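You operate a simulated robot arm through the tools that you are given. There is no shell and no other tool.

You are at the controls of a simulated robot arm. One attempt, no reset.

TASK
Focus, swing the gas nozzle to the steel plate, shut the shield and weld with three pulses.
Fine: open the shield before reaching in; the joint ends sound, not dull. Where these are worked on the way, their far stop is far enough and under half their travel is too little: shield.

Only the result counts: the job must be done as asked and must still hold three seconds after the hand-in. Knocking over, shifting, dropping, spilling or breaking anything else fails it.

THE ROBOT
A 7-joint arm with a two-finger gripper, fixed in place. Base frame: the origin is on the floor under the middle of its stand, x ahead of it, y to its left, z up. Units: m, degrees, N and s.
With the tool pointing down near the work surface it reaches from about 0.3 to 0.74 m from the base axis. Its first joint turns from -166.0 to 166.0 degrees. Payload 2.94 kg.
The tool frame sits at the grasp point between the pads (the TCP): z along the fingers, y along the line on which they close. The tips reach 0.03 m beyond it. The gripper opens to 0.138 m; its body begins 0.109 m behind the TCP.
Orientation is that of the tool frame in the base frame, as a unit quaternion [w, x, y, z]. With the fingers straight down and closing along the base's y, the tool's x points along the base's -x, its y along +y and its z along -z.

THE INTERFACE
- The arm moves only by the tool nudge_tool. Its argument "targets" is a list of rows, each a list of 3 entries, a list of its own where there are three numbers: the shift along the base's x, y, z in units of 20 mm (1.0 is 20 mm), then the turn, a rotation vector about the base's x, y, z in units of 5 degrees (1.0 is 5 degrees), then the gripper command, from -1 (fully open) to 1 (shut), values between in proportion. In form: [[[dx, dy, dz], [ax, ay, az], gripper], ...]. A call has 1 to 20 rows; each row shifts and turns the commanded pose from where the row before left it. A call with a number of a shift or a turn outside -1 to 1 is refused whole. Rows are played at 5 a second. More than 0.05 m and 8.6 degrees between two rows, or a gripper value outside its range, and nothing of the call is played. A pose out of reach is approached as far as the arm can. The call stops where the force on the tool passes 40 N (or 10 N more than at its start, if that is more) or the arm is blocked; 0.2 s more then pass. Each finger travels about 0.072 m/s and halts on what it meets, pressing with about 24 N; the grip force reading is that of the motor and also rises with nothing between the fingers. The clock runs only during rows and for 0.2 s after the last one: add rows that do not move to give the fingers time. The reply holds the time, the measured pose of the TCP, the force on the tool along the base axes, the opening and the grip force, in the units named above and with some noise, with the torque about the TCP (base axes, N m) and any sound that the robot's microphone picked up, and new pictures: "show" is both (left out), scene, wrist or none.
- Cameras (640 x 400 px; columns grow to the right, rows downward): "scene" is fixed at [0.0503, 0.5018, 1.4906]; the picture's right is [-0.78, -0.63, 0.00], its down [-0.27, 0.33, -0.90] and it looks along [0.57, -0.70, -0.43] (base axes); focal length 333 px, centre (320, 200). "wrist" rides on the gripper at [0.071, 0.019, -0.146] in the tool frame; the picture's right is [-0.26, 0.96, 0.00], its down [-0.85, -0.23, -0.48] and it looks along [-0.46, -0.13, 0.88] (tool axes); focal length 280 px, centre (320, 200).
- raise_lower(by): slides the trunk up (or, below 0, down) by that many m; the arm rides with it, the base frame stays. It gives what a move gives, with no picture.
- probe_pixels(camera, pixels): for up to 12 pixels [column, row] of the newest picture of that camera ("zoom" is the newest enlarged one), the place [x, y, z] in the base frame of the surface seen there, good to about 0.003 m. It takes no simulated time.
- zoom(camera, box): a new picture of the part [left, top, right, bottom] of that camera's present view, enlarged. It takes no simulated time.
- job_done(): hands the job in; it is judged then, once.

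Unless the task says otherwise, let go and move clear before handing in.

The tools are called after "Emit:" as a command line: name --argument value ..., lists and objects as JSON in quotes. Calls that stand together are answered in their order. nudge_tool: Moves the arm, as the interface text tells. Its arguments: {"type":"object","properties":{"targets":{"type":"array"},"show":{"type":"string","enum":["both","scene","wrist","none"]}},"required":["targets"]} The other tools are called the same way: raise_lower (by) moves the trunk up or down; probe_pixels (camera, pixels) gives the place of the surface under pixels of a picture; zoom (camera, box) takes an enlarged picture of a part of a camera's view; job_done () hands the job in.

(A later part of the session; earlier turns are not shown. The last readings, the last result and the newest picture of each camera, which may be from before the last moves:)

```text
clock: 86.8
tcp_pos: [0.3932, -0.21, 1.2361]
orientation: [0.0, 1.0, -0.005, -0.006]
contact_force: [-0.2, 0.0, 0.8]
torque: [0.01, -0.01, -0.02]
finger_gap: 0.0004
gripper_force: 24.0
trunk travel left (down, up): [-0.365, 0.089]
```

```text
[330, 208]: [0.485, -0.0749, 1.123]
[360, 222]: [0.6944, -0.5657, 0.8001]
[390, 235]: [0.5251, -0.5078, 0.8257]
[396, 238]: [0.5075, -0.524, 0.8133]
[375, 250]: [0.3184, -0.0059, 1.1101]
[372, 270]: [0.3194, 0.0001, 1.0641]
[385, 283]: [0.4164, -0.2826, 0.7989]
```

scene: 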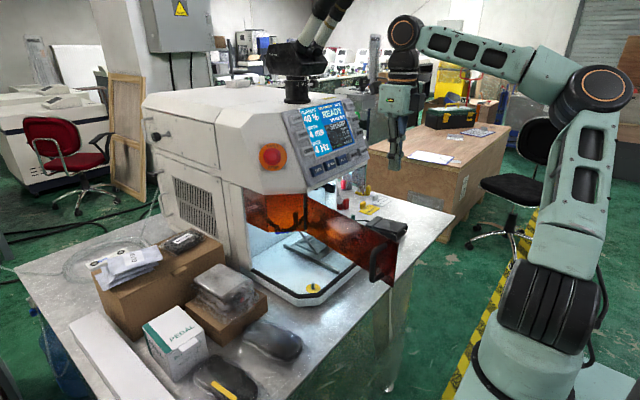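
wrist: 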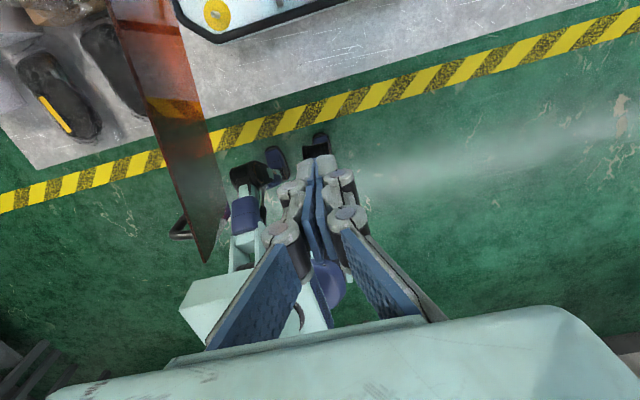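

The shield's top edge runs from (0.518,-0.084) to (0.308,-0.045), about 101° open. I'll cross above it to its outer (left) side at z=1.236, then go down to push it shut.

Emit:
nudge_tool --targets '[[[0, 1, 0], [0, 0, 0], 1], [[0, 1, 0], [0, 0, 0], 1], [[0, 1, 0], [0, 0, 0], 1], [[0, 1, 0], [0, 0, 0], 1], [[0, 1, 0], [0, 0, 0], 1], [[0, 1, 0], [0, 0, 0], 1], [[0, 1, 0], [0, 0, 0], 1], [[0, 1, 0], [0, 0, 0], 1], [[0.1, 1, 0], [0, 0, 0], 1], [[0.1, 1, 0], [0, 0, 0], 1], [[0.1, 1, 0], [0, 0, 0], 1], [[0.1, 0.5, 0], [0, 0, 0], 1]]'

```text
clock: 89.4
tcp_pos: [0.4018, 0.0182, 1.2354]
orientation: [0.002, 1.0, -0.005, -0.004]
contact_force: [0.2, 0.6, -0.7]
torque: [0.0, 0.03, 0.01]
finger_gap: 0.0001
gripper_force: 24.1
trunk travel left (down, up): [-0.365, 0.089]
```

scene: 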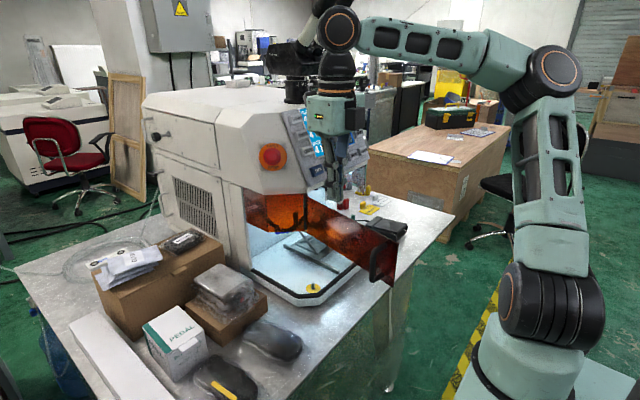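
wrist: 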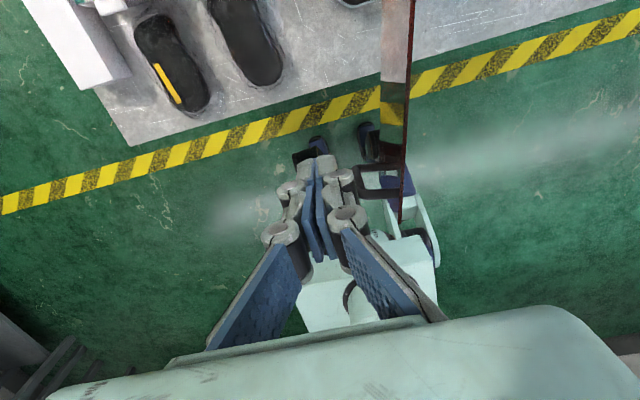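

Emit:
nudge_tool --targets '[[[0, 0, -1], [0, 0, 0], 1], [[0, 0, -1], [0, 0, 0], 1], [[0, 0, -1], [0, 0, 0], 1], [[0, 0, -1], [0, 0, 0], 1], [[0, 0, -1], [0, 0, 0], 1], [[0, 0, -1], [0, 0, 0], 1], [[0, 0, -1], [0, 0, 0], 1]]'

```text
clock: 91.0
tcp_pos: [0.4012, 0.0195, 1.0945]
orientation: [0.002, 1.0, -0.005, -0.005]
contact_force: [-0.1, -0.4, -0.3]
torque: [-0.01, 0.02, 0.0]
finger_gap: 0.0
gripper_force: 23.7
trunk travel left (down, up): [-0.365, 0.089]
```

scene: 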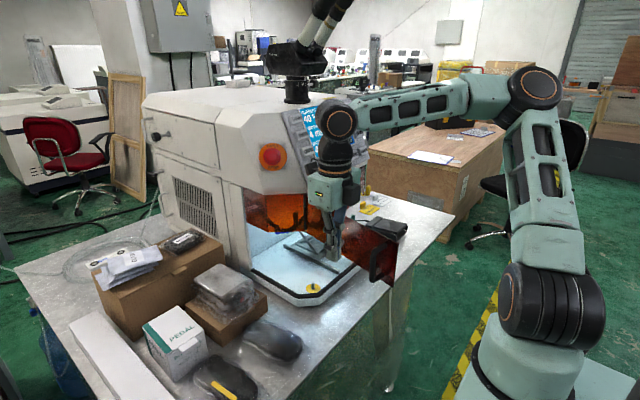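
wrist: 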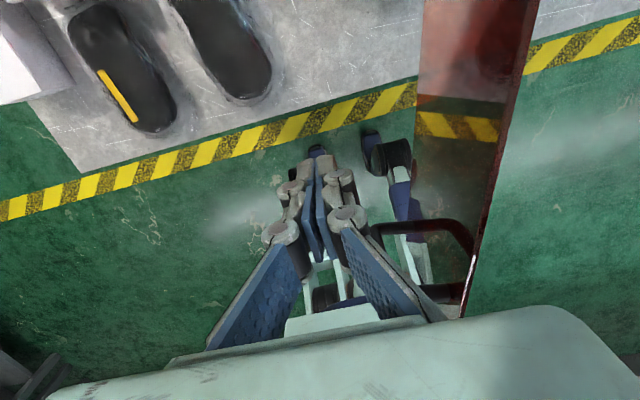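

Emit:
nudge_tool --targets '[[[-0.24, -0.49, 0], [0, 0, 0], 1], [[-0.24, -0.49, 0], [0, 0, 0], 1], [[-0.24, -0.49, 0], [0, 0, 0], 1], [[-0.24, -0.49, 0], [0, 0, 0], 1], [[-0.12, -0.45, 0], [0, 0, 0], 1], [[-0.12, -0.45, 0], [0, 0, 0], 1], [[-0.12, -0.45, 0], [0, 0, 0], 1], [[-0.12, -0.45, 0], [0, 0, 0], 1], [[-0.04, -0.46, 0], [0, 0, 0], 1], [[-0.04, -0.46, 0], [0, 0, 0], 1], [[-0.04, -0.46, 0], [0, 0, 0], 1], [[-0.04, -0.46, 0], [0, 0, 0], 1]]'

```text
clock: 93.6
tcp_pos: [0.3697, -0.0938, 1.0963]
orientation: [0.0, 1.0, -0.004, -0.003]
contact_force: [-1.2, 0.5, 0.1]
torque: [0.01, 0.02, -0.02]
finger_gap: 0.0
gripper_force: 23.7
trunk travel left (down, up): [-0.365, 0.089]
```

scene: 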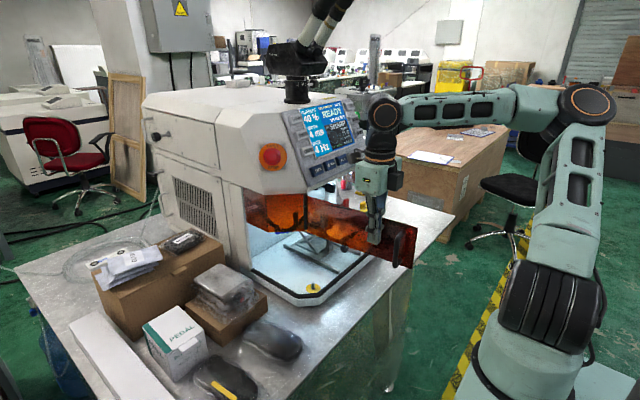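
wrist: 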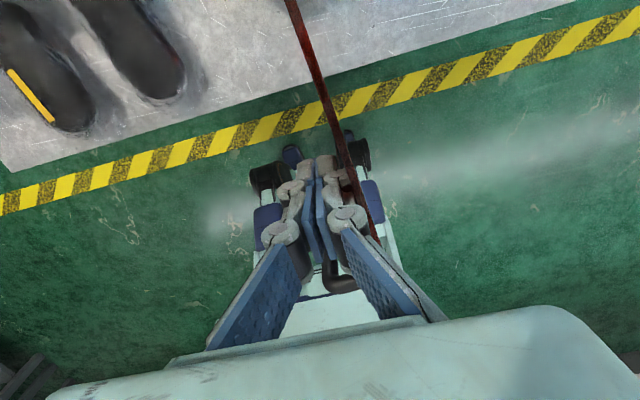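

The shield follows with about 1 N. I'll continue the sweep.

Emit:
nudge_tool --targets '[[[0.04, -0.46, 0], [0, 0, 0], 1], [[0.04, -0.46, 0], [0, 0, 0], 1], [[0.04, -0.46, 0], [0, 0, 0], 1], [[0.04, -0.46, 0], [0, 0, 0], 1], [[0.12, -0.45, 0], [0, 0, 0], 1], [[0.12, -0.45, 0], [0, 0, 0], 1], [[0.12, -0.45, 0], [0, 0, 0], 1], [[0.12, -0.45, 0], [0, 0, 0], 1], [[0.2, -0.42, 0], [0, 0, 0], 1], [[0.2, -0.42, 0], [0, 0, 0], 1], [[0.2, -0.42, 0], [0, 0, 0], 1], [[0.2, -0.42, 0], [0, 0, 0], 1], [[0.265, -0.38, 0], [0, 0, 0], 1], [[0.265, -0.38, 0], [0, 0, 0], 1], [[0.265, -0.38, 0], [0, 0, 0], 1], [[0.265, -0.38, 0], [0, 0, 0], 1]]'

```text
clock: 97.0
tcp_pos: [0.4196, -0.2309, 1.0962]
orientation: [0.0, 1.0, -0.004, -0.004]
contact_force: [0.2, -0.5, -0.1]
torque: [0.03, -0.01, 0.01]
finger_gap: 0.0
gripper_force: 23.7
trunk travel left (down, up): [-0.365, 0.089]
```

scene: 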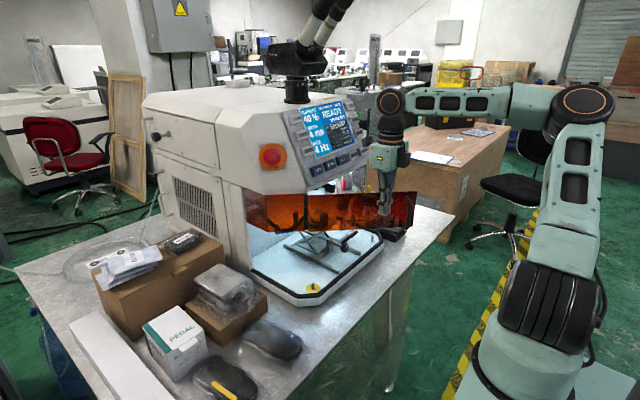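
wrist: 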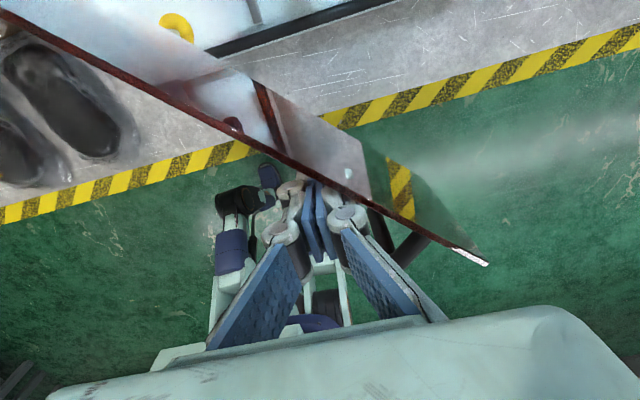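

Emit:
nudge_tool --targets '[[[0.33, -0.33, 0], [0, 0, 0], 1], [[0.33, -0.33, 0], [0, 0, 0], 1], [[0.33, -0.33, 0], [0, 0, 0], 1], [[0.33, -0.33, 0], [0, 0, 0], 1], [[0, 0, 0], [0, 0, 0], 1]]'

Emit:
probe_pixels --camera "scene" --pixels '[[340, 190], [370, 190], [395, 190], [406, 190], [320, 215], [330, 228], [400, 225], [345, 160]]'

```text
clock: 98.2
tcp_pos: [0.4464, -0.2569, 1.0952]
orientation: [0.001, 1.0, -0.005, -0.004]
contact_force: [0.3, 0.5, -0.5]
torque: [0.01, 0.0, -0.01]
finger_gap: 0.0
gripper_force: 24.1
trunk travel left (down, up): [-0.365, 0.089]
```

scene: 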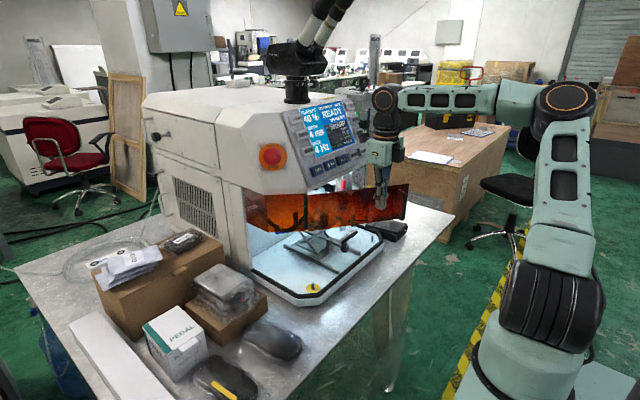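
wrist: 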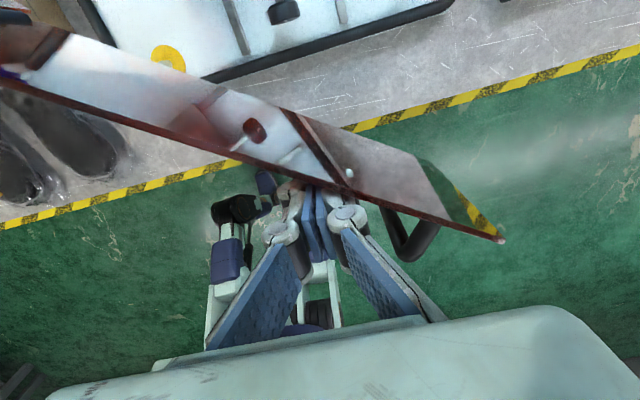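

```text
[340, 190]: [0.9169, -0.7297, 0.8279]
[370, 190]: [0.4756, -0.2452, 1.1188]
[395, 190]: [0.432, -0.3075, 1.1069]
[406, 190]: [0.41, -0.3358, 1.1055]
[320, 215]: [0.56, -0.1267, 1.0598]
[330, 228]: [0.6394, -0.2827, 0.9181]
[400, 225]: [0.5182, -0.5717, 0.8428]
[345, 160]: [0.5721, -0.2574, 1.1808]
```

The shield is at about 36°. I'll retreat from it, rise, and pitch back to horizontal to push it the rest of the way from the front.

Emit:
nudge_tool --targets '[[[-0.7, 0.35, 0], [0, 0, 0], 1], [[-0.7, 0.35, 0.2], [0, 0, 0], 1], [[-0.7, 0.2, 0.8], [0, 0, 0], 1], [[0, 0, 1], [0, 0, 0], 1], [[0, 0, 1], [0, 0, 0], 1], [[0, 0, 1], [0, 0, 0], 1], [[0, 0, 1], [0, 0, 0], 1], [[0, 0, 1], [0, 0, 0], 1], [[0, -0.3, 1], [0, 0, 0], 1]]' --show "none"

Emit:
nudge_tool --targets '[[[0, -0.3, 0], [0, -1, 0], 1], [[0, -0.3, 0], [0, -1, 0], 1], [[0, -0.3, 0], [0, -1, 0], 1], [[0, -0.3, 0], [0, -1, 0], 1], [[0, -0.3, 0], [0, -1, 0], 1], [[0.1, -0.3, 0], [0, -1, 0], 1], [[0.1, -0.3, 0], [0, -1, 0], 1], [[0.1, -0.3, 0], [0, -1, 0], 1], [[0.1, -0.3, 0], [0, -1, 0], 1], [[0.1, -0.3, 0], [0, -1, 0], 1], [[0.1, 0, 0], [0, -1, 0], 1], [[0.1, 0, 0], [0, -1, 0], 1], [[0.1, 0, 0], [0, -1, 0], 1], [[0.1, 0, 0], [0, -1, 0], 1], [[0.1, 0, 0], [0, -1, 0], 1], [[0, 0, 0], [0, -1, 0], 1], [[0, 0, 0], [0, -1, 0], 1], [[0, 0, 0], [0, -1, 0], 1]]'

```text
clock: 100.2
tcp_pos: [0.4054, -0.244, 1.234]
orientation: [0.001, 1.0, -0.005, -0.005]
contact_force: [0.4, 0.4, 0.0]
torque: [-0.02, -0.01, -0.01]
finger_gap: 0.0
gripper_force: 23.6
trunk travel left (down, up): [-0.365, 0.089]
```

```text
clock: 104.0
tcp_pos: [0.4227, -0.305, 1.2351]
orientation: [-0.003, 0.71, -0.004, 0.705]
contact_force: [-0.2, 0.7, 0.0]
torque: [-0.03, 0.02, 0.0]
finger_gap: 0.0
gripper_force: 24.1
trunk travel left (down, up): [-0.365, 0.089]
```

scene: 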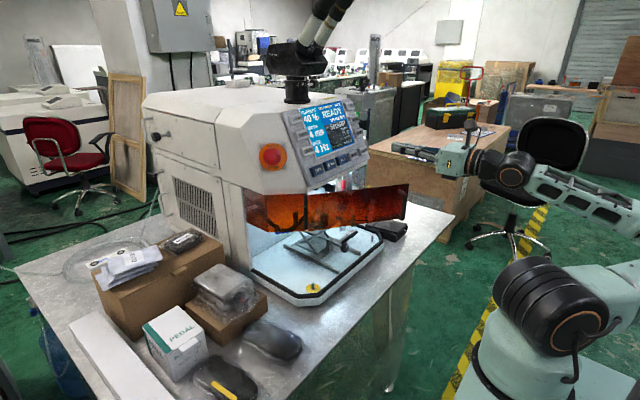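
wrist: 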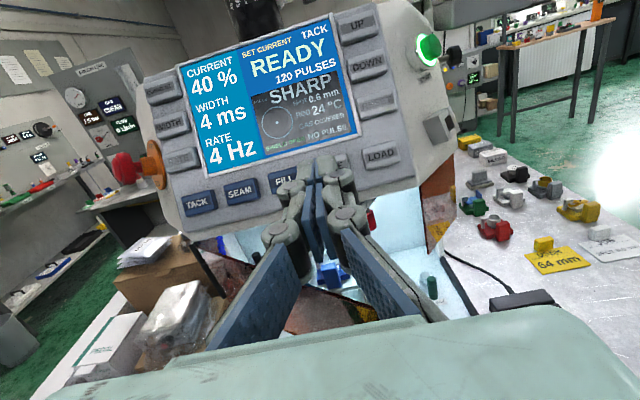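

The tool is horizontal again. I'll shift to y≈-0.21, clear of the handle, then lower the trunk so the tips face the shield.

Emit:
nudge_tool --targets '[[[0, 1, 0], [0, 0, 0], 1], [[0, 1, 0], [0, 0, 0], 1], [[0, 1, 0], [0, 0, 0], 1], [[-0.2, 1, 0], [0, 0, 0], 1], [[-0.2, 0.7, 0], [0, 0, 0], 1]]' --show "none"

Emit:
raise_lower --by -0.165

Emit:
nudge_tool --targets '[[[0, 0, 0], [0, 0, 0], 1]]'

```text
clock: 105.2
tcp_pos: [0.4188, -0.2231, 1.2364]
orientation: [-0.004, 0.71, -0.003, 0.704]
contact_force: [0.6, 0.4, 1.0]
torque: [0.02, 0.0, 0.0]
finger_gap: 0.0001
gripper_force: 23.7
out of reach, approached as far as the arm can: row 5
trunk travel left (down, up): [-0.365, 0.089]
```

```text
clock: 107.0
tcp_pos: [0.4198, -0.2228, 1.0718]
orientation: [-0.004, 0.711, -0.004, 0.704]
contact_force: [0.0, -0.3, -0.7]
torque: [-0.01, -0.01, 0.06]
finger_gap: 0.0003
gripper_force: 24.1
trunk travel left (down, up): [-0.2, 0.254]
```

```text
clock: 107.5
tcp_pos: [0.4195, -0.2225, 1.0706]
orientation: [-0.003, 0.711, -0.004, 0.704]
contact_force: [-0.8, 0.4, -0.8]
torque: [-0.03, 0.0, -0.03]
finger_gap: 0.0
gripper_force: 24.4
trunk travel left (down, up): [-0.2, 0.254]
```

scene: 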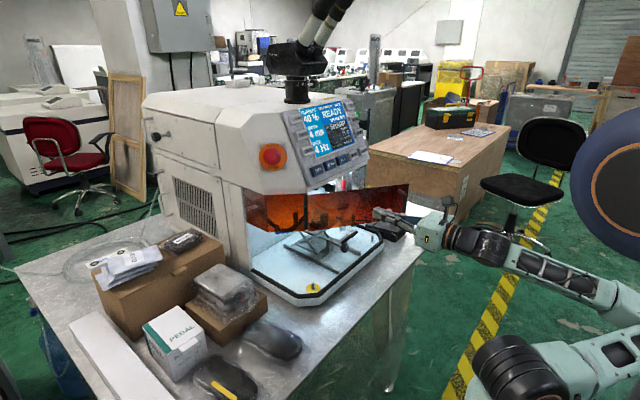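
wrist: 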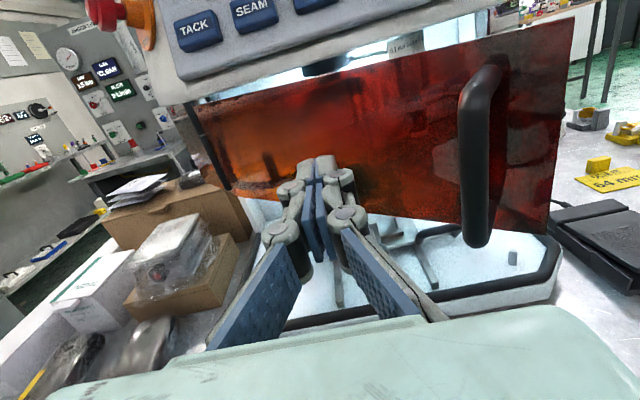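

The tips face the shield's lower middle at (320,160) in the wrist view, with the handle clear to the right. I'll push forward slowly.

Emit:
nudge_tool --targets '[[[0.5, 0, 0], [0, 0, 0], 1], [[0.5, 0, 0], [0, 0, 0], 1], [[0.5, 0, 0], [0, 0, 0], 1], [[0.5, 0, 0], [0, 0, 0], 1], [[0.4, 0, 0], [0, 0, 0], 1], [[0.4, 0, 0], [0, 0, 0], 1], [[0.4, -0.1, 0], [0, 0, 0], 1], [[0.4, -0.2, 0], [0, 0, 0], 1]]'

```text
clock: 109.2
tcp_pos: [0.491, -0.228, 1.0708]
orientation: [-0.004, 0.71, -0.004, 0.704]
contact_force: [-0.1, -0.1, -0.2]
torque: [0.01, 0.03, 0.0]
finger_gap: 0.0
gripper_force: 24.1
trunk travel left (down, up): [-0.2, 0.254]
```

scene: 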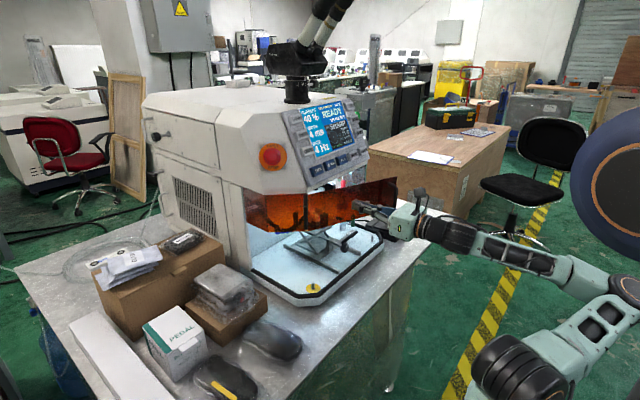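
wrist: 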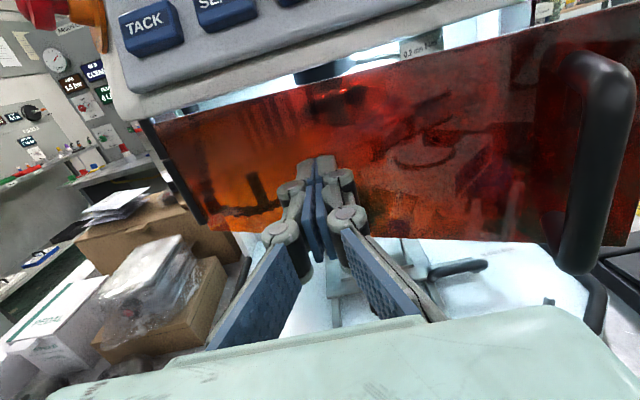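

Emit:
nudge_tool --targets '[[[0.35, -0.3, 0], [0, 0, 0], 1], [[0.35, -0.35, 0], [0, 0, 0], 1], [[0.35, -0.35, 0], [0, 0, 0], 1], [[0.3, -0.35, 0], [0, 0, 0], 1], [[0.3, -0.35, 0], [0, 0, 0], 1], [[0.3, -0.35, 0], [0, 0, 0], 1], [[0.25, -0.35, 0], [0, 0, 0], 1], [[0.25, -0.35, 0], [0, 0, 0], 1]]'

Emit:
zoom --camera "scene" --box '[320, 110, 365, 155]'

```text
clock: 111.0
tcp_pos: [0.541, -0.2832, 1.0722]
orientation: [-0.003, 0.711, -0.004, 0.704]
contact_force: [0.8, -0.5, 0.1]
torque: [-0.01, 0.03, -0.01]
finger_gap: 0.0
gripper_force: 23.7
trunk travel left (down, up): [-0.2, 0.254]
```

scene: 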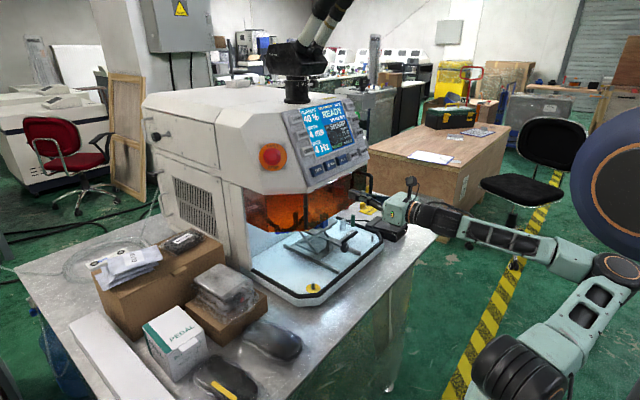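
wrist: 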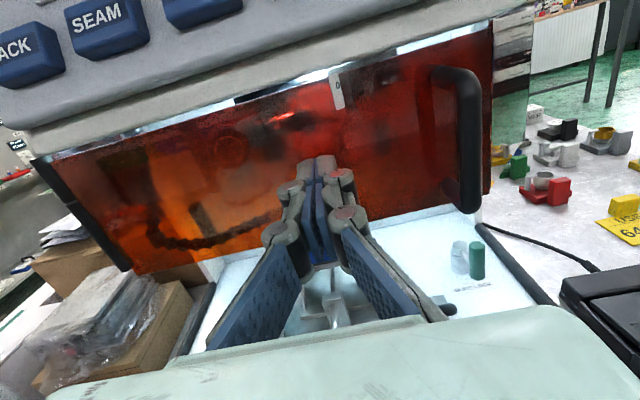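

```text
8.89 times, centred on (342, 132) of scene
```

zoom: 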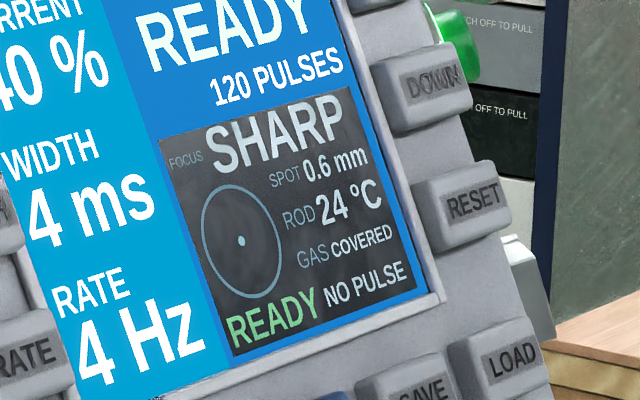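

The display now says READY in place of SHIELD OPEN. I'll press the shield gently until it is firmly against its stop.

Emit:
nudge_tool --targets '[[[0.1, 0, 0], [0, 0, 0], 1], [[0.1, 0, 0], [0, 0, 0], 1], [[0.1, 0, 0], [0, 0, 0], 1], [[0.05, 0, 0], [0, 0, 0], 1], [[0, 0, 0], [0, 0, 0], 1]]' --show "wrist"

Emit:
probe_pixels --camera "wrist" --pixels '[[150, 180], [380, 200], [440, 200], [240, 150], [380, 110]]'

```text
clock: 112.2
tcp_pos: [0.5482, -0.2839, 1.0707]
orientation: [-0.003, 0.71, -0.003, 0.704]
contact_force: [1.0, 0.1, -0.4]
torque: [0.01, -0.01, 0.01]
finger_gap: 0.0
gripper_force: 23.9
trunk travel left (down, up): [-0.2, 0.254]
```

wrist: 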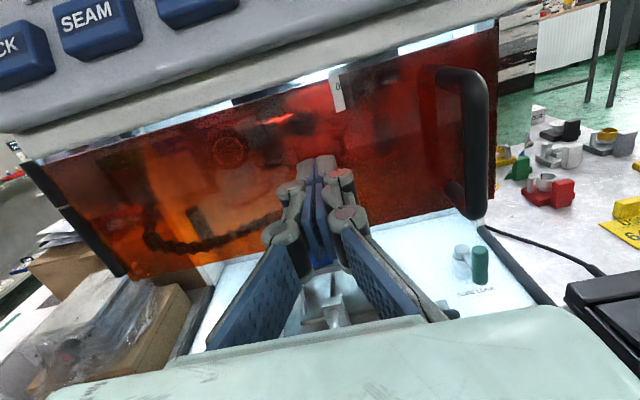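

```text
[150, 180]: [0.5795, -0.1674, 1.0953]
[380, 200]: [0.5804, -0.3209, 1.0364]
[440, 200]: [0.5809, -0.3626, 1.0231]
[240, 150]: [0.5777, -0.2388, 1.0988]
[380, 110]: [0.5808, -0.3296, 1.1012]
```

Emit:
nudge_tool --targets '[[[0.1, 0, 0], [0, 0, 0], 1], [[0.05, 0, 0], [0, 0, 0], 1], [[0.05, 0, 0], [0, 0, 0], 1], [[0, 0, 0], [0, 0, 0], 1]]' --show "none"

```text
clock: 113.2
tcp_pos: [0.5516, -0.283, 1.0717]
orientation: [-0.003, 0.711, -0.004, 0.704]
contact_force: [0.7, 0.4, 0.2]
torque: [-0.02, 0.03, 0.0]
finger_gap: 0.0
gripper_force: 24.3
trunk travel left (down, up): [-0.2, 0.254]
```

Emit:
nudge_tool --targets '[[[0.05, 0, 0], [0, 0, 0], 1], [[0.05, 0, 0], [0, 0, 0], 1], [[0.05, 0, 0], [0, 0, 0], 1], [[0.05, 0, 0], [0, 0, 0], 1], [[0, 0, 0], [0, 0, 0], 1]]' --show "wrist"

Emit:
probe_pixels --camera "wrist" --pixels '[[150, 180], [380, 200], [440, 200], [240, 150], [380, 110], [470, 150]]'

```text
clock: 114.5
tcp_pos: [0.5554, -0.2843, 1.0735]
orientation: [-0.003, 0.711, -0.005, 0.704]
contact_force: [-9.9, 0.9, -1.2]
torque: [-0.04, -0.09, 0.02]
finger_gap: 0.0059
gripper_force: 28.6
trunk travel left (down, up): [-0.2, 0.254]
```

wrist: 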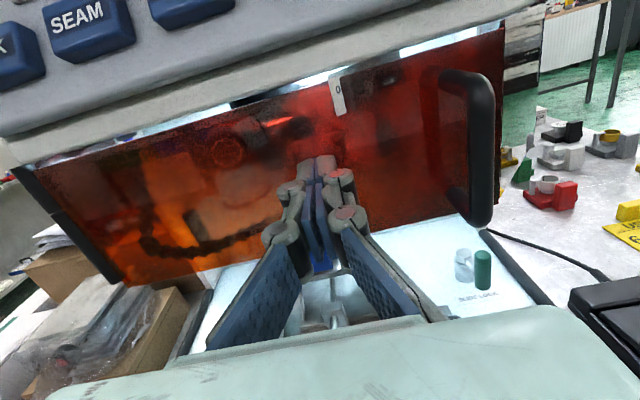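

```text
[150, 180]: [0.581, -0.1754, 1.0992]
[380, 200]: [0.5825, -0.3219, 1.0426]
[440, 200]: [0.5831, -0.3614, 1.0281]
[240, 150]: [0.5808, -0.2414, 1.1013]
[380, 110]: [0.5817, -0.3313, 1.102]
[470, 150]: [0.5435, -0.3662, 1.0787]
```

The shield is firmly shut (10 N reaction, plane at x≈0.581). I'll back away and look at the pedal.

Emit:
nudge_tool --targets '[[[-0.5, 0, 0], [0, 0, 0], 1], [[-0.8, 0, 0], [0, 0, 0], 1], [[-0.8, -0.5, 0], [0, 0, 0], 1], [[-0.8, -0.8, 0], [0, 0, 0], 1], [[-0.8, -1, 0], [0, 0, 0], 1], [[-0.8, -1, 0], [0, 0, 0], 1], [[-0.4, -1, 0], [0, 0, 0], 1], [[0, -1, 0], [0, 0, 0], 1], [[0, -1, 0], [0, 0, 0], 1]]'

Emit:
zoom --camera "scene" --box '[330, 180, 430, 250]'

Emit:
zoom --camera "scene" --box '[320, 110, 365, 155]'

```text
clock: 116.5
tcp_pos: [0.4576, -0.4102, 1.0697]
orientation: [-0.005, 0.711, -0.003, 0.703]
contact_force: [0.4, -0.4, 0.1]
torque: [0.02, -0.02, 0.02]
finger_gap: 0.0
gripper_force: 28.1
trunk travel left (down, up): [-0.2, 0.254]
```

scene: 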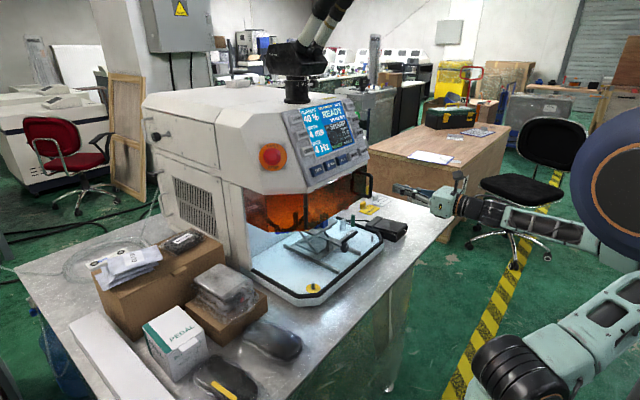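
wrist: 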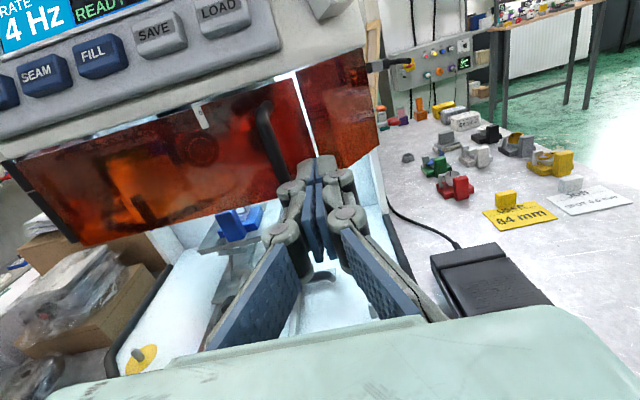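

```text
5.71 times, centred on (380, 215) of scene
```

zoom: 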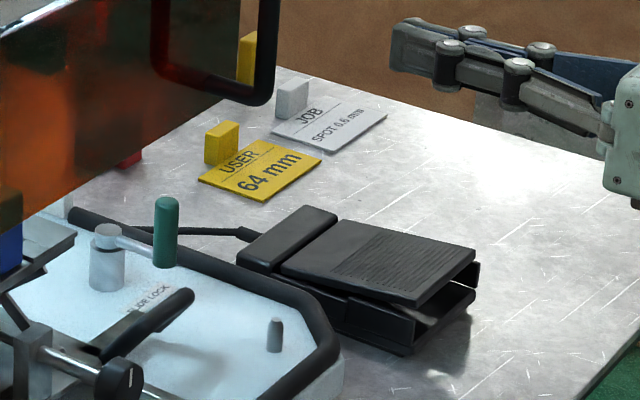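

```text
8.89 times, centred on (342, 132) of scene
```

zoom: 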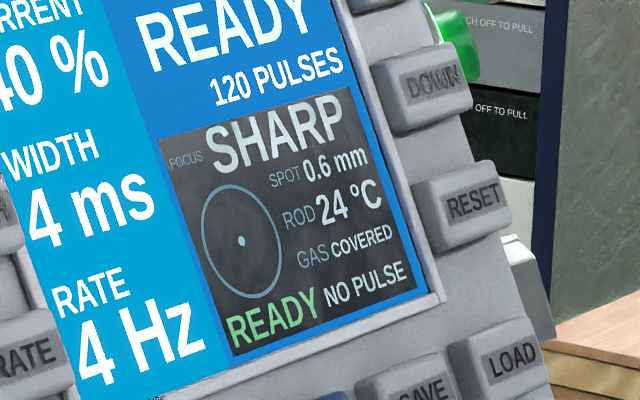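

The display reads SHARP, COVERED, READY, NO PULSE. I'll probe the pedal's treadle, which is hinged at its far end and raised at the near end.

Emit:
probe_pixels --camera "scene" --pixels '[[400, 229], [394, 226], [385, 222], [404, 224], [391, 232], [381, 228], [406, 231], [401, 236], [372, 224], [396, 222], [375, 217], [412, 231]]'

Emit:
zoom --camera "wrist" --box '[400, 220, 580, 330]'

Emit:
probe_pixels --camera "wrist" --pixels '[[440, 265], [490, 250], [450, 290], [500, 290], [545, 300], [470, 305], [510, 270]]'

```text
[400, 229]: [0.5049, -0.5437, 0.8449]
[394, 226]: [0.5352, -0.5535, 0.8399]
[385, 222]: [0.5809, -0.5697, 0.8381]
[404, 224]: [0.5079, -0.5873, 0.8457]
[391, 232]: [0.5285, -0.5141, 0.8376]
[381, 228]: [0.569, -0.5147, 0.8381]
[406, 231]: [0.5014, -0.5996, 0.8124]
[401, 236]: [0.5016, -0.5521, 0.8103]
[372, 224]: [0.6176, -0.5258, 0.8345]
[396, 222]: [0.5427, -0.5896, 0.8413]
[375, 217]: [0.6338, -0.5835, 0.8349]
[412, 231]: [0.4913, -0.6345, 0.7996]
```

```text
3.56 times, centred on (490, 275) of wrist
```

zoom: 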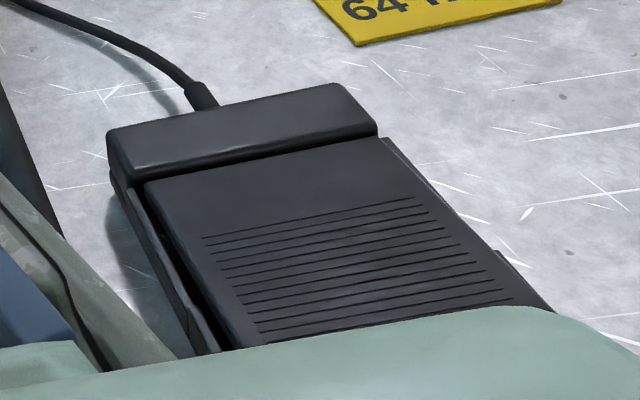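

```text
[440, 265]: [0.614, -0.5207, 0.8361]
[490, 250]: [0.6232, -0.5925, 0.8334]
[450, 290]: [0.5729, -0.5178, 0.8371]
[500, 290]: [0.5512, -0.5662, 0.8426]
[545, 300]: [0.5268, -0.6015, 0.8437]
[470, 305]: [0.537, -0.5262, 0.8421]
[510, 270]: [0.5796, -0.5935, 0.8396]
```

The treadle's near end is at x≈0.50, z≈0.846, spanning y from -0.505 to -0.60. I'll move over it and tilt the tool 45° down so the closed tips can press it.

Emit:
nudge_tool --targets '[[[0, -0.9, 0], [0, 1, 0], 1], [[0, -0.9, 0], [0, 1, 0], 1], [[0, -0.9, 0], [0, 1, 0], 1], [[0, -0.9, 0], [0, 1, 0], 1], [[0, -0.9, -0.3], [0, 1, 0], 1], [[0, -0.9, -0.5], [0, 1, 0], 1], [[0, -0.9, -0.5], [0, 1, 0], 1], [[0, -0.4, -0.5], [0, 1, 0], 1], [[0, 0, -0.5], [0, 1, 0], 1]]'

```text
clock: 118.5
tcp_pos: [0.4581, -0.5431, 1.0259]
orientation: [-0.002, 0.926, -0.004, 0.378]
contact_force: [-0.4, -0.2, -0.8]
torque: [0.02, -0.04, 0.0]
finger_gap: 0.0002
gripper_force: 28.8
trunk travel left (down, up): [-0.2, 0.254]
```

scene: 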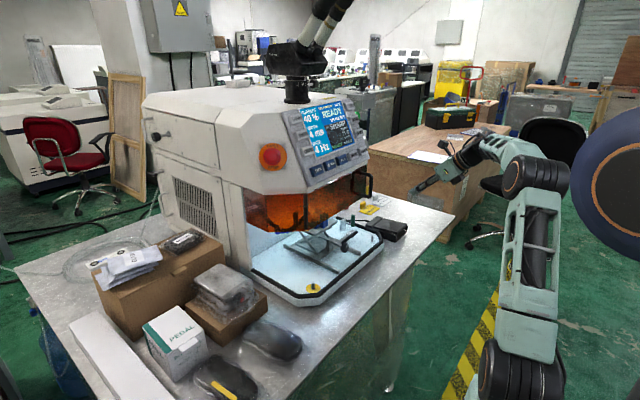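
wrist: 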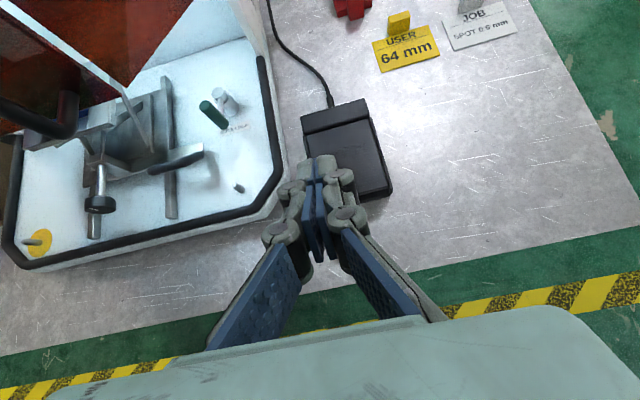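

Emit:
nudge_tool --targets '[[[0.32, -0.05, -0.9], [0, 0, 0], 1], [[0.32, -0.05, -0.9], [0, 0, 0], 1], [[0.32, -0.05, -0.9], [0, 0, 0], 1], [[0.32, -0.05, -0.9], [0, 0, 0], 1], [[0.32, -0.05, -0.9], [0, 0, 0], 1], [[0.32, -0.05, -0.9], [0, 0, 0], 1], [[0.32, -0.05, -0.9], [0, 0, 0], 1]]'

Emit:
zoom --camera "wrist" --box '[220, 80, 440, 260]'

Emit:
zoom --camera "scene" --box '[350, 190, 450, 255]'

```text
clock: 120.0
tcp_pos: [0.5027, -0.5509, 0.9004]
orientation: [0.0, 0.926, -0.006, 0.377]
contact_force: [0.0, 0.7, 0.3]
torque: [0.01, 0.01, 0.0]
finger_gap: 0.0
gripper_force: 28.0
trunk travel left (down, up): [-0.2, 0.254]
```

scene: 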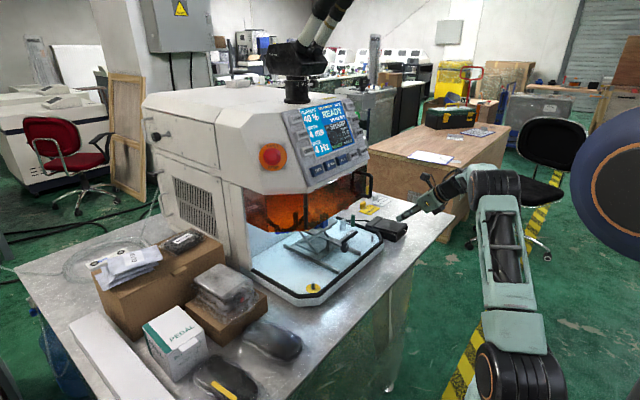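
wrist: 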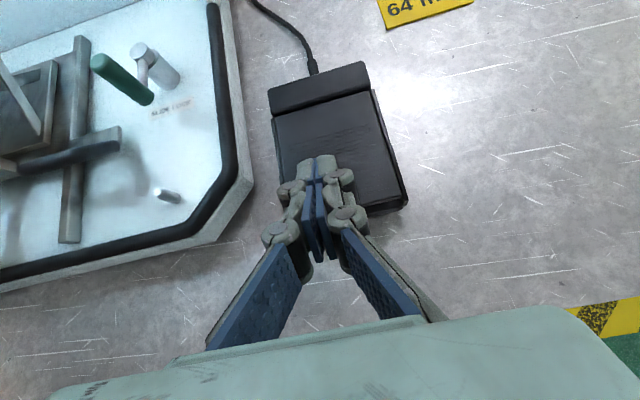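

```text
2.22 times, centred on (330, 170) of wrist
```

zoom: 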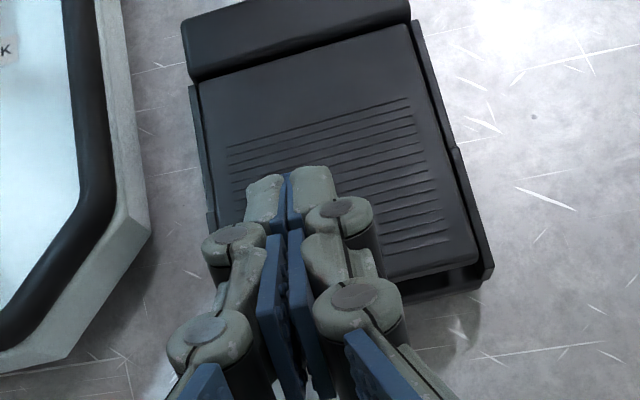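

```text
6.15 times, centred on (400, 222) of scene
```

zoom: 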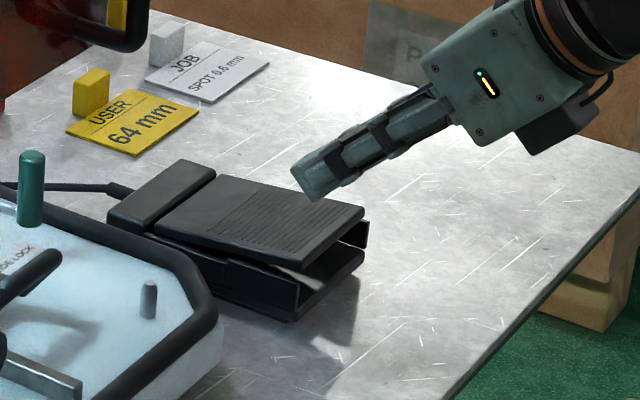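

The tips are above the treadle with no contact. I'll lower to just above it.

Emit:
nudge_tool --targets '[[[0, 0, -0.3], [0, 0, 0], 1], [[0, 0, -0.3], [0, 0, 0], 1], [[0, 0, -0.2], [0, 0, 0], 1], [[0, 0, -0.2], [0, 0, 0], 1]]' --show "none"

Emit:
zoom --camera "scene" --box '[370, 200, 430, 245]'

```text
clock: 121.0
tcp_pos: [0.5021, -0.5515, 0.8789]
orientation: [-0.002, 0.926, -0.005, 0.378]
contact_force: [0.1, 1.0, -0.5]
torque: [0.03, -0.02, 0.01]
finger_gap: 0.0
gripper_force: 29.0
trunk travel left (down, up): [-0.2, 0.254]
```

```text
8.89 times, centred on (400, 222) of scene
```

zoom: 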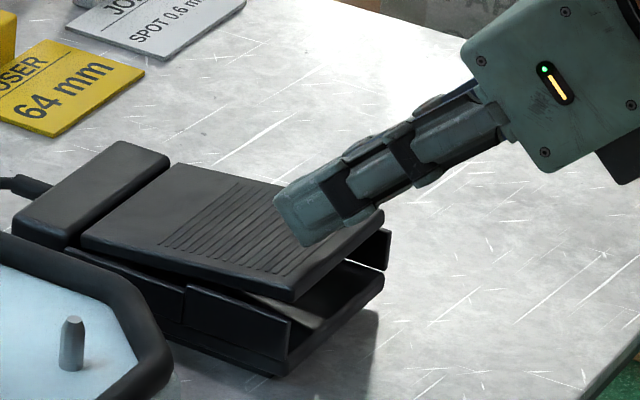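

Nearly touching. I'll do a quick shallow press-and-release (6 mm) and check the pulse counter.

Emit:
nudge_tool --targets '[[[0, 0, -0.3], [0, 0, 0], 1], [[0, 0, 0.3], [0, 0, 0], 1], [[0, 0, 0], [0, 0, 0], 1]]' --show "none"

Emit:
zoom --camera "scene" --box '[300, 95, 370, 165]'

```text
clock: 121.8
tcp_pos: [0.5023, -0.5507, 0.8779]
orientation: [-0.002, 0.926, -0.004, 0.378]
contact_force: [0.4, -0.4, 0.0]
torque: [0.01, -0.01, -0.02]
finger_gap: 0.0003
gripper_force: 23.5
trunk travel left (down, up): [-0.2, 0.254]
```

```text
5.71 times, centred on (335, 130) of scene
```

zoom: 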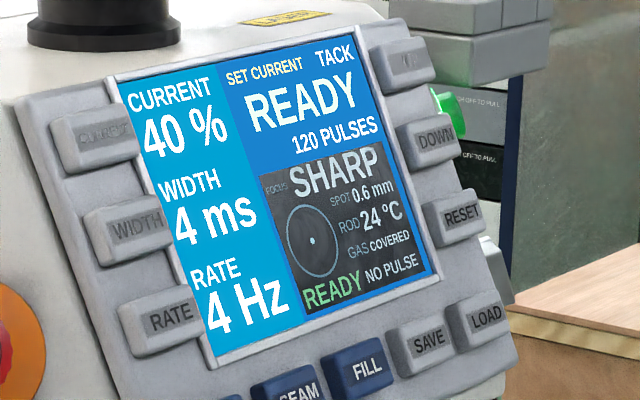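

No pulse yet. I'll try a slightly deeper quick press (10 mm).

Emit:
nudge_tool --targets '[[[0, 0, -0.5], [0, 0, 0], 1], [[0, 0, 0.5], [0, 0, 0], 1], [[0, 0, 0], [0, 0, 0], 1]]' --show "none"

Emit:
zoom --camera "scene" --box '[300, 95, 370, 165]'

```text
clock: 122.7
tcp_pos: [0.5018, -0.5501, 0.88]
orientation: [-0.002, 0.926, -0.004, 0.378]
contact_force: [-0.2, 0.2, 0.6]
torque: [0.0, 0.0, -0.01]
finger_gap: 0.0002
gripper_force: 24.0
trunk travel left (down, up): [-0.2, 0.254]
```

```text
5.71 times, centred on (335, 130) of scene
```

zoom: 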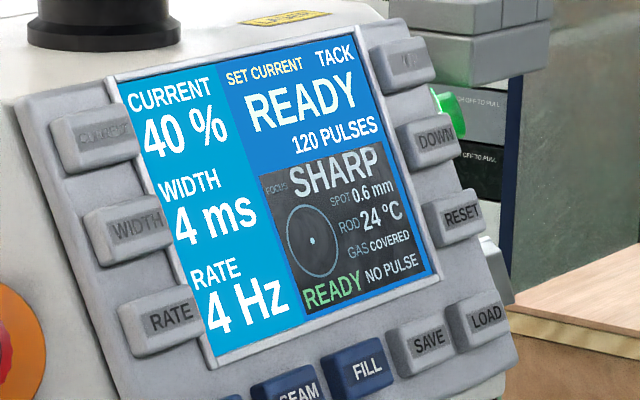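

Emit:
nudge_tool --targets '[[[0, 0, -0.7], [0, 0, 0], 1], [[0, 0, 0.7], [0, 0, 0], 1], [[0, 0, 0], [0, 0, 0], 1]]' --show "none"

Emit:
zoom --camera "scene" --box '[300, 95, 370, 165]'

```text
clock: 123.5
tcp_pos: [0.5014, -0.5525, 0.8789]
orientation: [-0.001, 0.926, -0.005, 0.378]
contact_force: [0.6, 0.7, -1.5]
torque: [-0.04, -0.01, -0.01]
finger_gap: 0.0
gripper_force: 23.5
trunk travel left (down, up): [-0.2, 0.254]
```

```text
5.71 times, centred on (335, 130) of scene
```

zoom: 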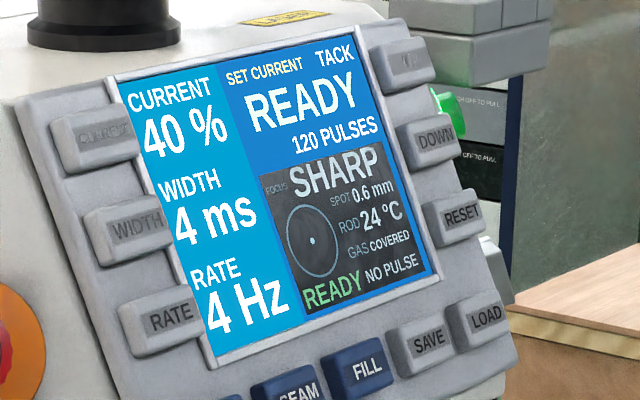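

Still no pulse, so I need to know where contact starts. I'll lower 8 mm and read the force.

Emit:
nudge_tool --targets '[[[0, 0, -0.4], [0, 0, 0], 1]]' --show "none"

Emit:
zoom --camera "scene" --box '[370, 200, 430, 245]'

Emit:
zoom --camera "scene" --box '[320, 110, 365, 155]'

```text
clock: 123.8
tcp_pos: [0.5023, -0.5526, 0.8726]
orientation: [-0.001, 0.925, -0.004, 0.379]
contact_force: [-0.6, -0.6, 3.4]
torque: [0.0, -0.02, -0.03]
finger_gap: 0.006
gripper_force: 23.8
trunk travel left (down, up): [-0.2, 0.254]
```

```text
8.89 times, centred on (400, 222) of scene
```

zoom: 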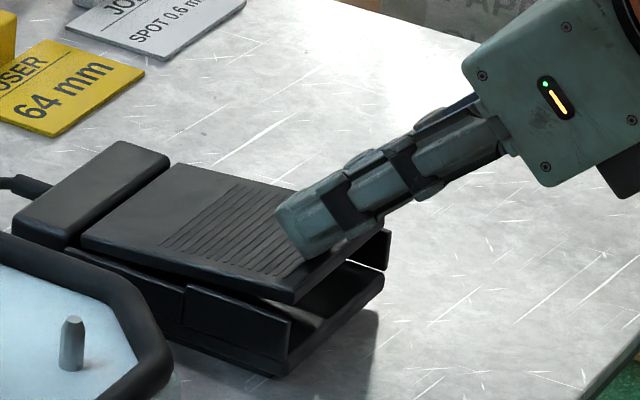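

```text
8.89 times, centred on (342, 132) of scene
```

zoom: 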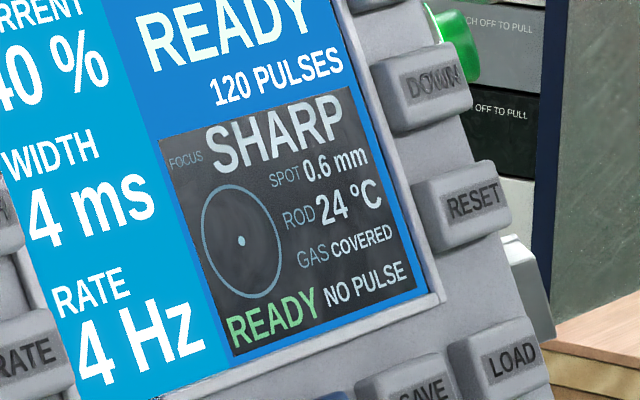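

Light contact at TCP z≈0.872 (3.4 N), no pulse yet. From here I'll do a quick 10 mm press and lift straight off.

Emit:
nudge_tool --targets '[[[0, 0, -0.5], [0, 0, 0], 1], [[0, 0, 0.9], [0, 0, 0], 1], [[0, 0, 0], [0, 0, 0], 1]]' --show "none"

Emit:
zoom --camera "scene" --box '[320, 110, 365, 155]'

```text
clock: 124.7
tcp_pos: [0.5005, -0.5521, 0.8803]
orientation: [-0.001, 0.926, -0.005, 0.377]
contact_force: [0.3, 0.0, -0.1]
torque: [0.02, -0.05, -0.03]
finger_gap: 0.0002
gripper_force: 24.1
trunk travel left (down, up): [-0.2, 0.254]
```

```text
8.89 times, centred on (342, 132) of scene
```

zoom: 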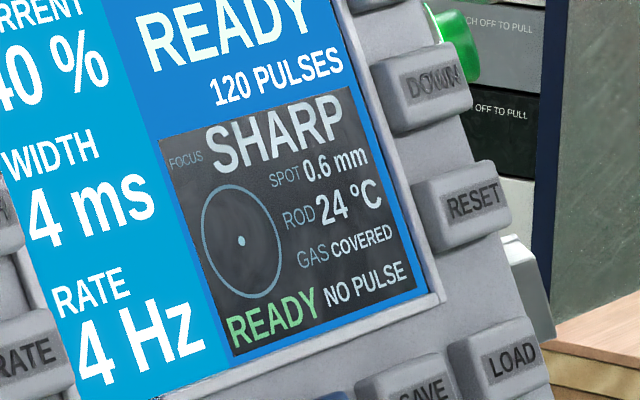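

Emit:
nudge_tool --targets '[[[0, 0, -0.5], [0, 0, 0], 1], [[0, 0, -0.35], [0, 0, 0], 1], [[0, 0, 0.85], [0, 0, 0], 1], [[0, 0, 0], [0, 0, 0], 1]]' --show "none"

Emit:
zoom --camera "scene" --box '[320, 110, 365, 155]'

```text
clock: 125.7
tcp_pos: [0.5035, -0.5507, 0.8793]
orientation: [-0.002, 0.926, -0.004, 0.378]
contact_force: [0.1, -0.3, 0.0]
torque: [-0.05, 0.02, 0.0]
finger_gap: 0.0
gripper_force: 24.1
trunk travel left (down, up): [-0.2, 0.254]
```

```text
8.89 times, centred on (342, 132) of scene
```

zoom: 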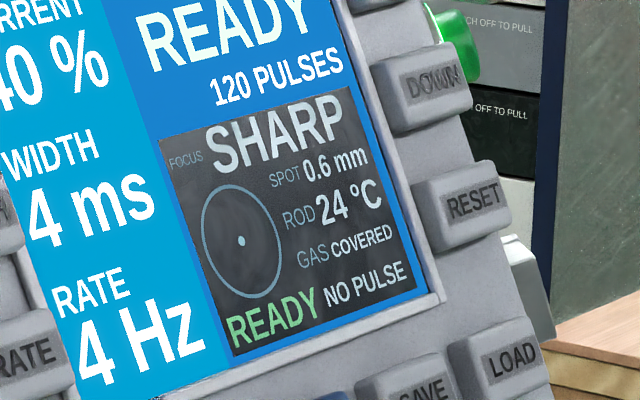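

Emit:
nudge_tool --targets '[[[0, 0, -0.6], [0, 0, 0], 1], [[0, 0, -0.4], [0, 0, 0], 1], [[0, 0, 1], [0, 0, 0], 1], [[0, 0, 0], [0, 0, 0], 1]]' --show "none"

Emit:
zoom --camera "scene" --box '[320, 110, 365, 155]'

```text
clock: 126.7
tcp_pos: [0.5017, -0.5507, 0.8801]
orientation: [-0.003, 0.926, -0.004, 0.377]
contact_force: [-0.4, -0.3, -0.1]
torque: [-0.02, -0.02, 0.03]
finger_gap: 0.0
gripper_force: 24.0
trunk travel left (down, up): [-0.2, 0.254]
heard: click
```

```text
8.89 times, centred on (342, 132) of scene
```

zoom: 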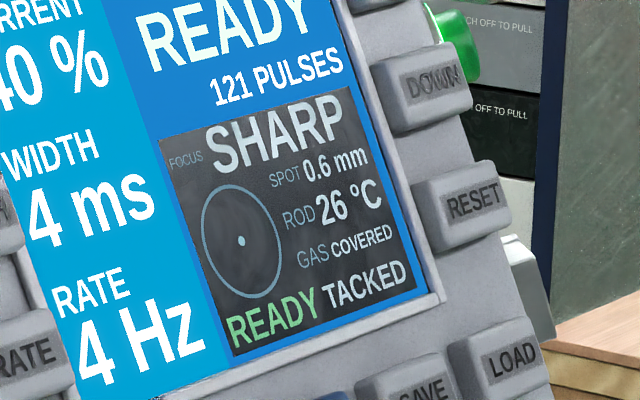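

A click: the counter went to 121 and status is TACKED, so exactly one pulse. I'll repeat the identical press for the second.

Emit:
nudge_tool --targets '[[[0, 0, -0.6], [0, 0, 0], 1], [[0, 0, -0.4], [0, 0, 0], 1], [[0, 0, 1], [0, 0, 0], 1], [[0, 0, 0], [0, 0, 0], 1]]' --show "none"

Emit:
zoom --camera "scene" --box '[320, 110, 365, 155]'

```text
clock: 127.7
tcp_pos: [0.5022, -0.5524, 0.8789]
orientation: [-0.002, 0.926, -0.004, 0.378]
contact_force: [1.2, -0.3, -0.9]
torque: [0.01, 0.04, -0.01]
finger_gap: 0.0001
gripper_force: 23.7
trunk travel left (down, up): [-0.2, 0.254]
heard: click
```

```text
8.89 times, centred on (342, 132) of scene
```

zoom: 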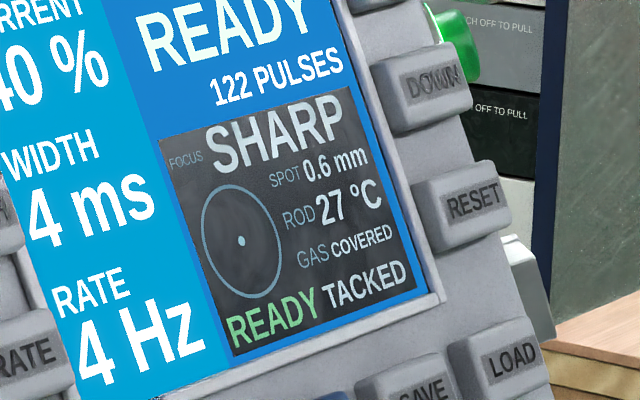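

The counter is at 122, still TACKED. Now the third and last press.

Emit:
nudge_tool --targets '[[[0, 0, -0.6], [0, 0, 0], 1], [[0, 0, -0.4], [0, 0, 0], 1], [[0, 0, 1], [0, 0, 0], 1], [[0, 0, 0], [0, 0, 0], 1]]' --show "none"

Emit:
zoom --camera "scene" --box '[320, 110, 365, 155]'

```text
clock: 128.7
tcp_pos: [0.5036, -0.5501, 0.8788]
orientation: [-0.002, 0.926, -0.005, 0.378]
contact_force: [-0.2, 0.4, -0.2]
torque: [-0.02, 0.01, 0.04]
finger_gap: 0.0001
gripper_force: 24.4
trunk travel left (down, up): [-0.2, 0.254]
heard: click
```

```text
8.89 times, centred on (342, 132) of scene
```

zoom: 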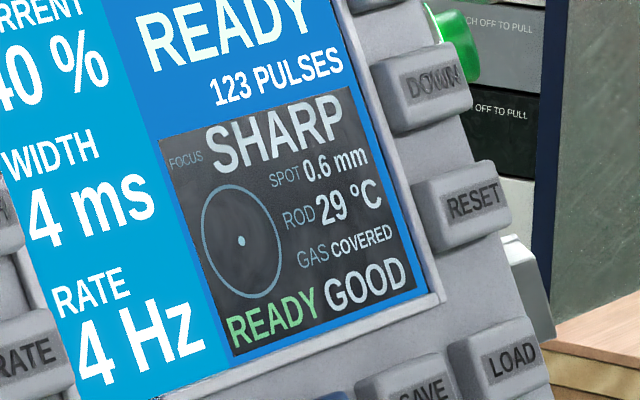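

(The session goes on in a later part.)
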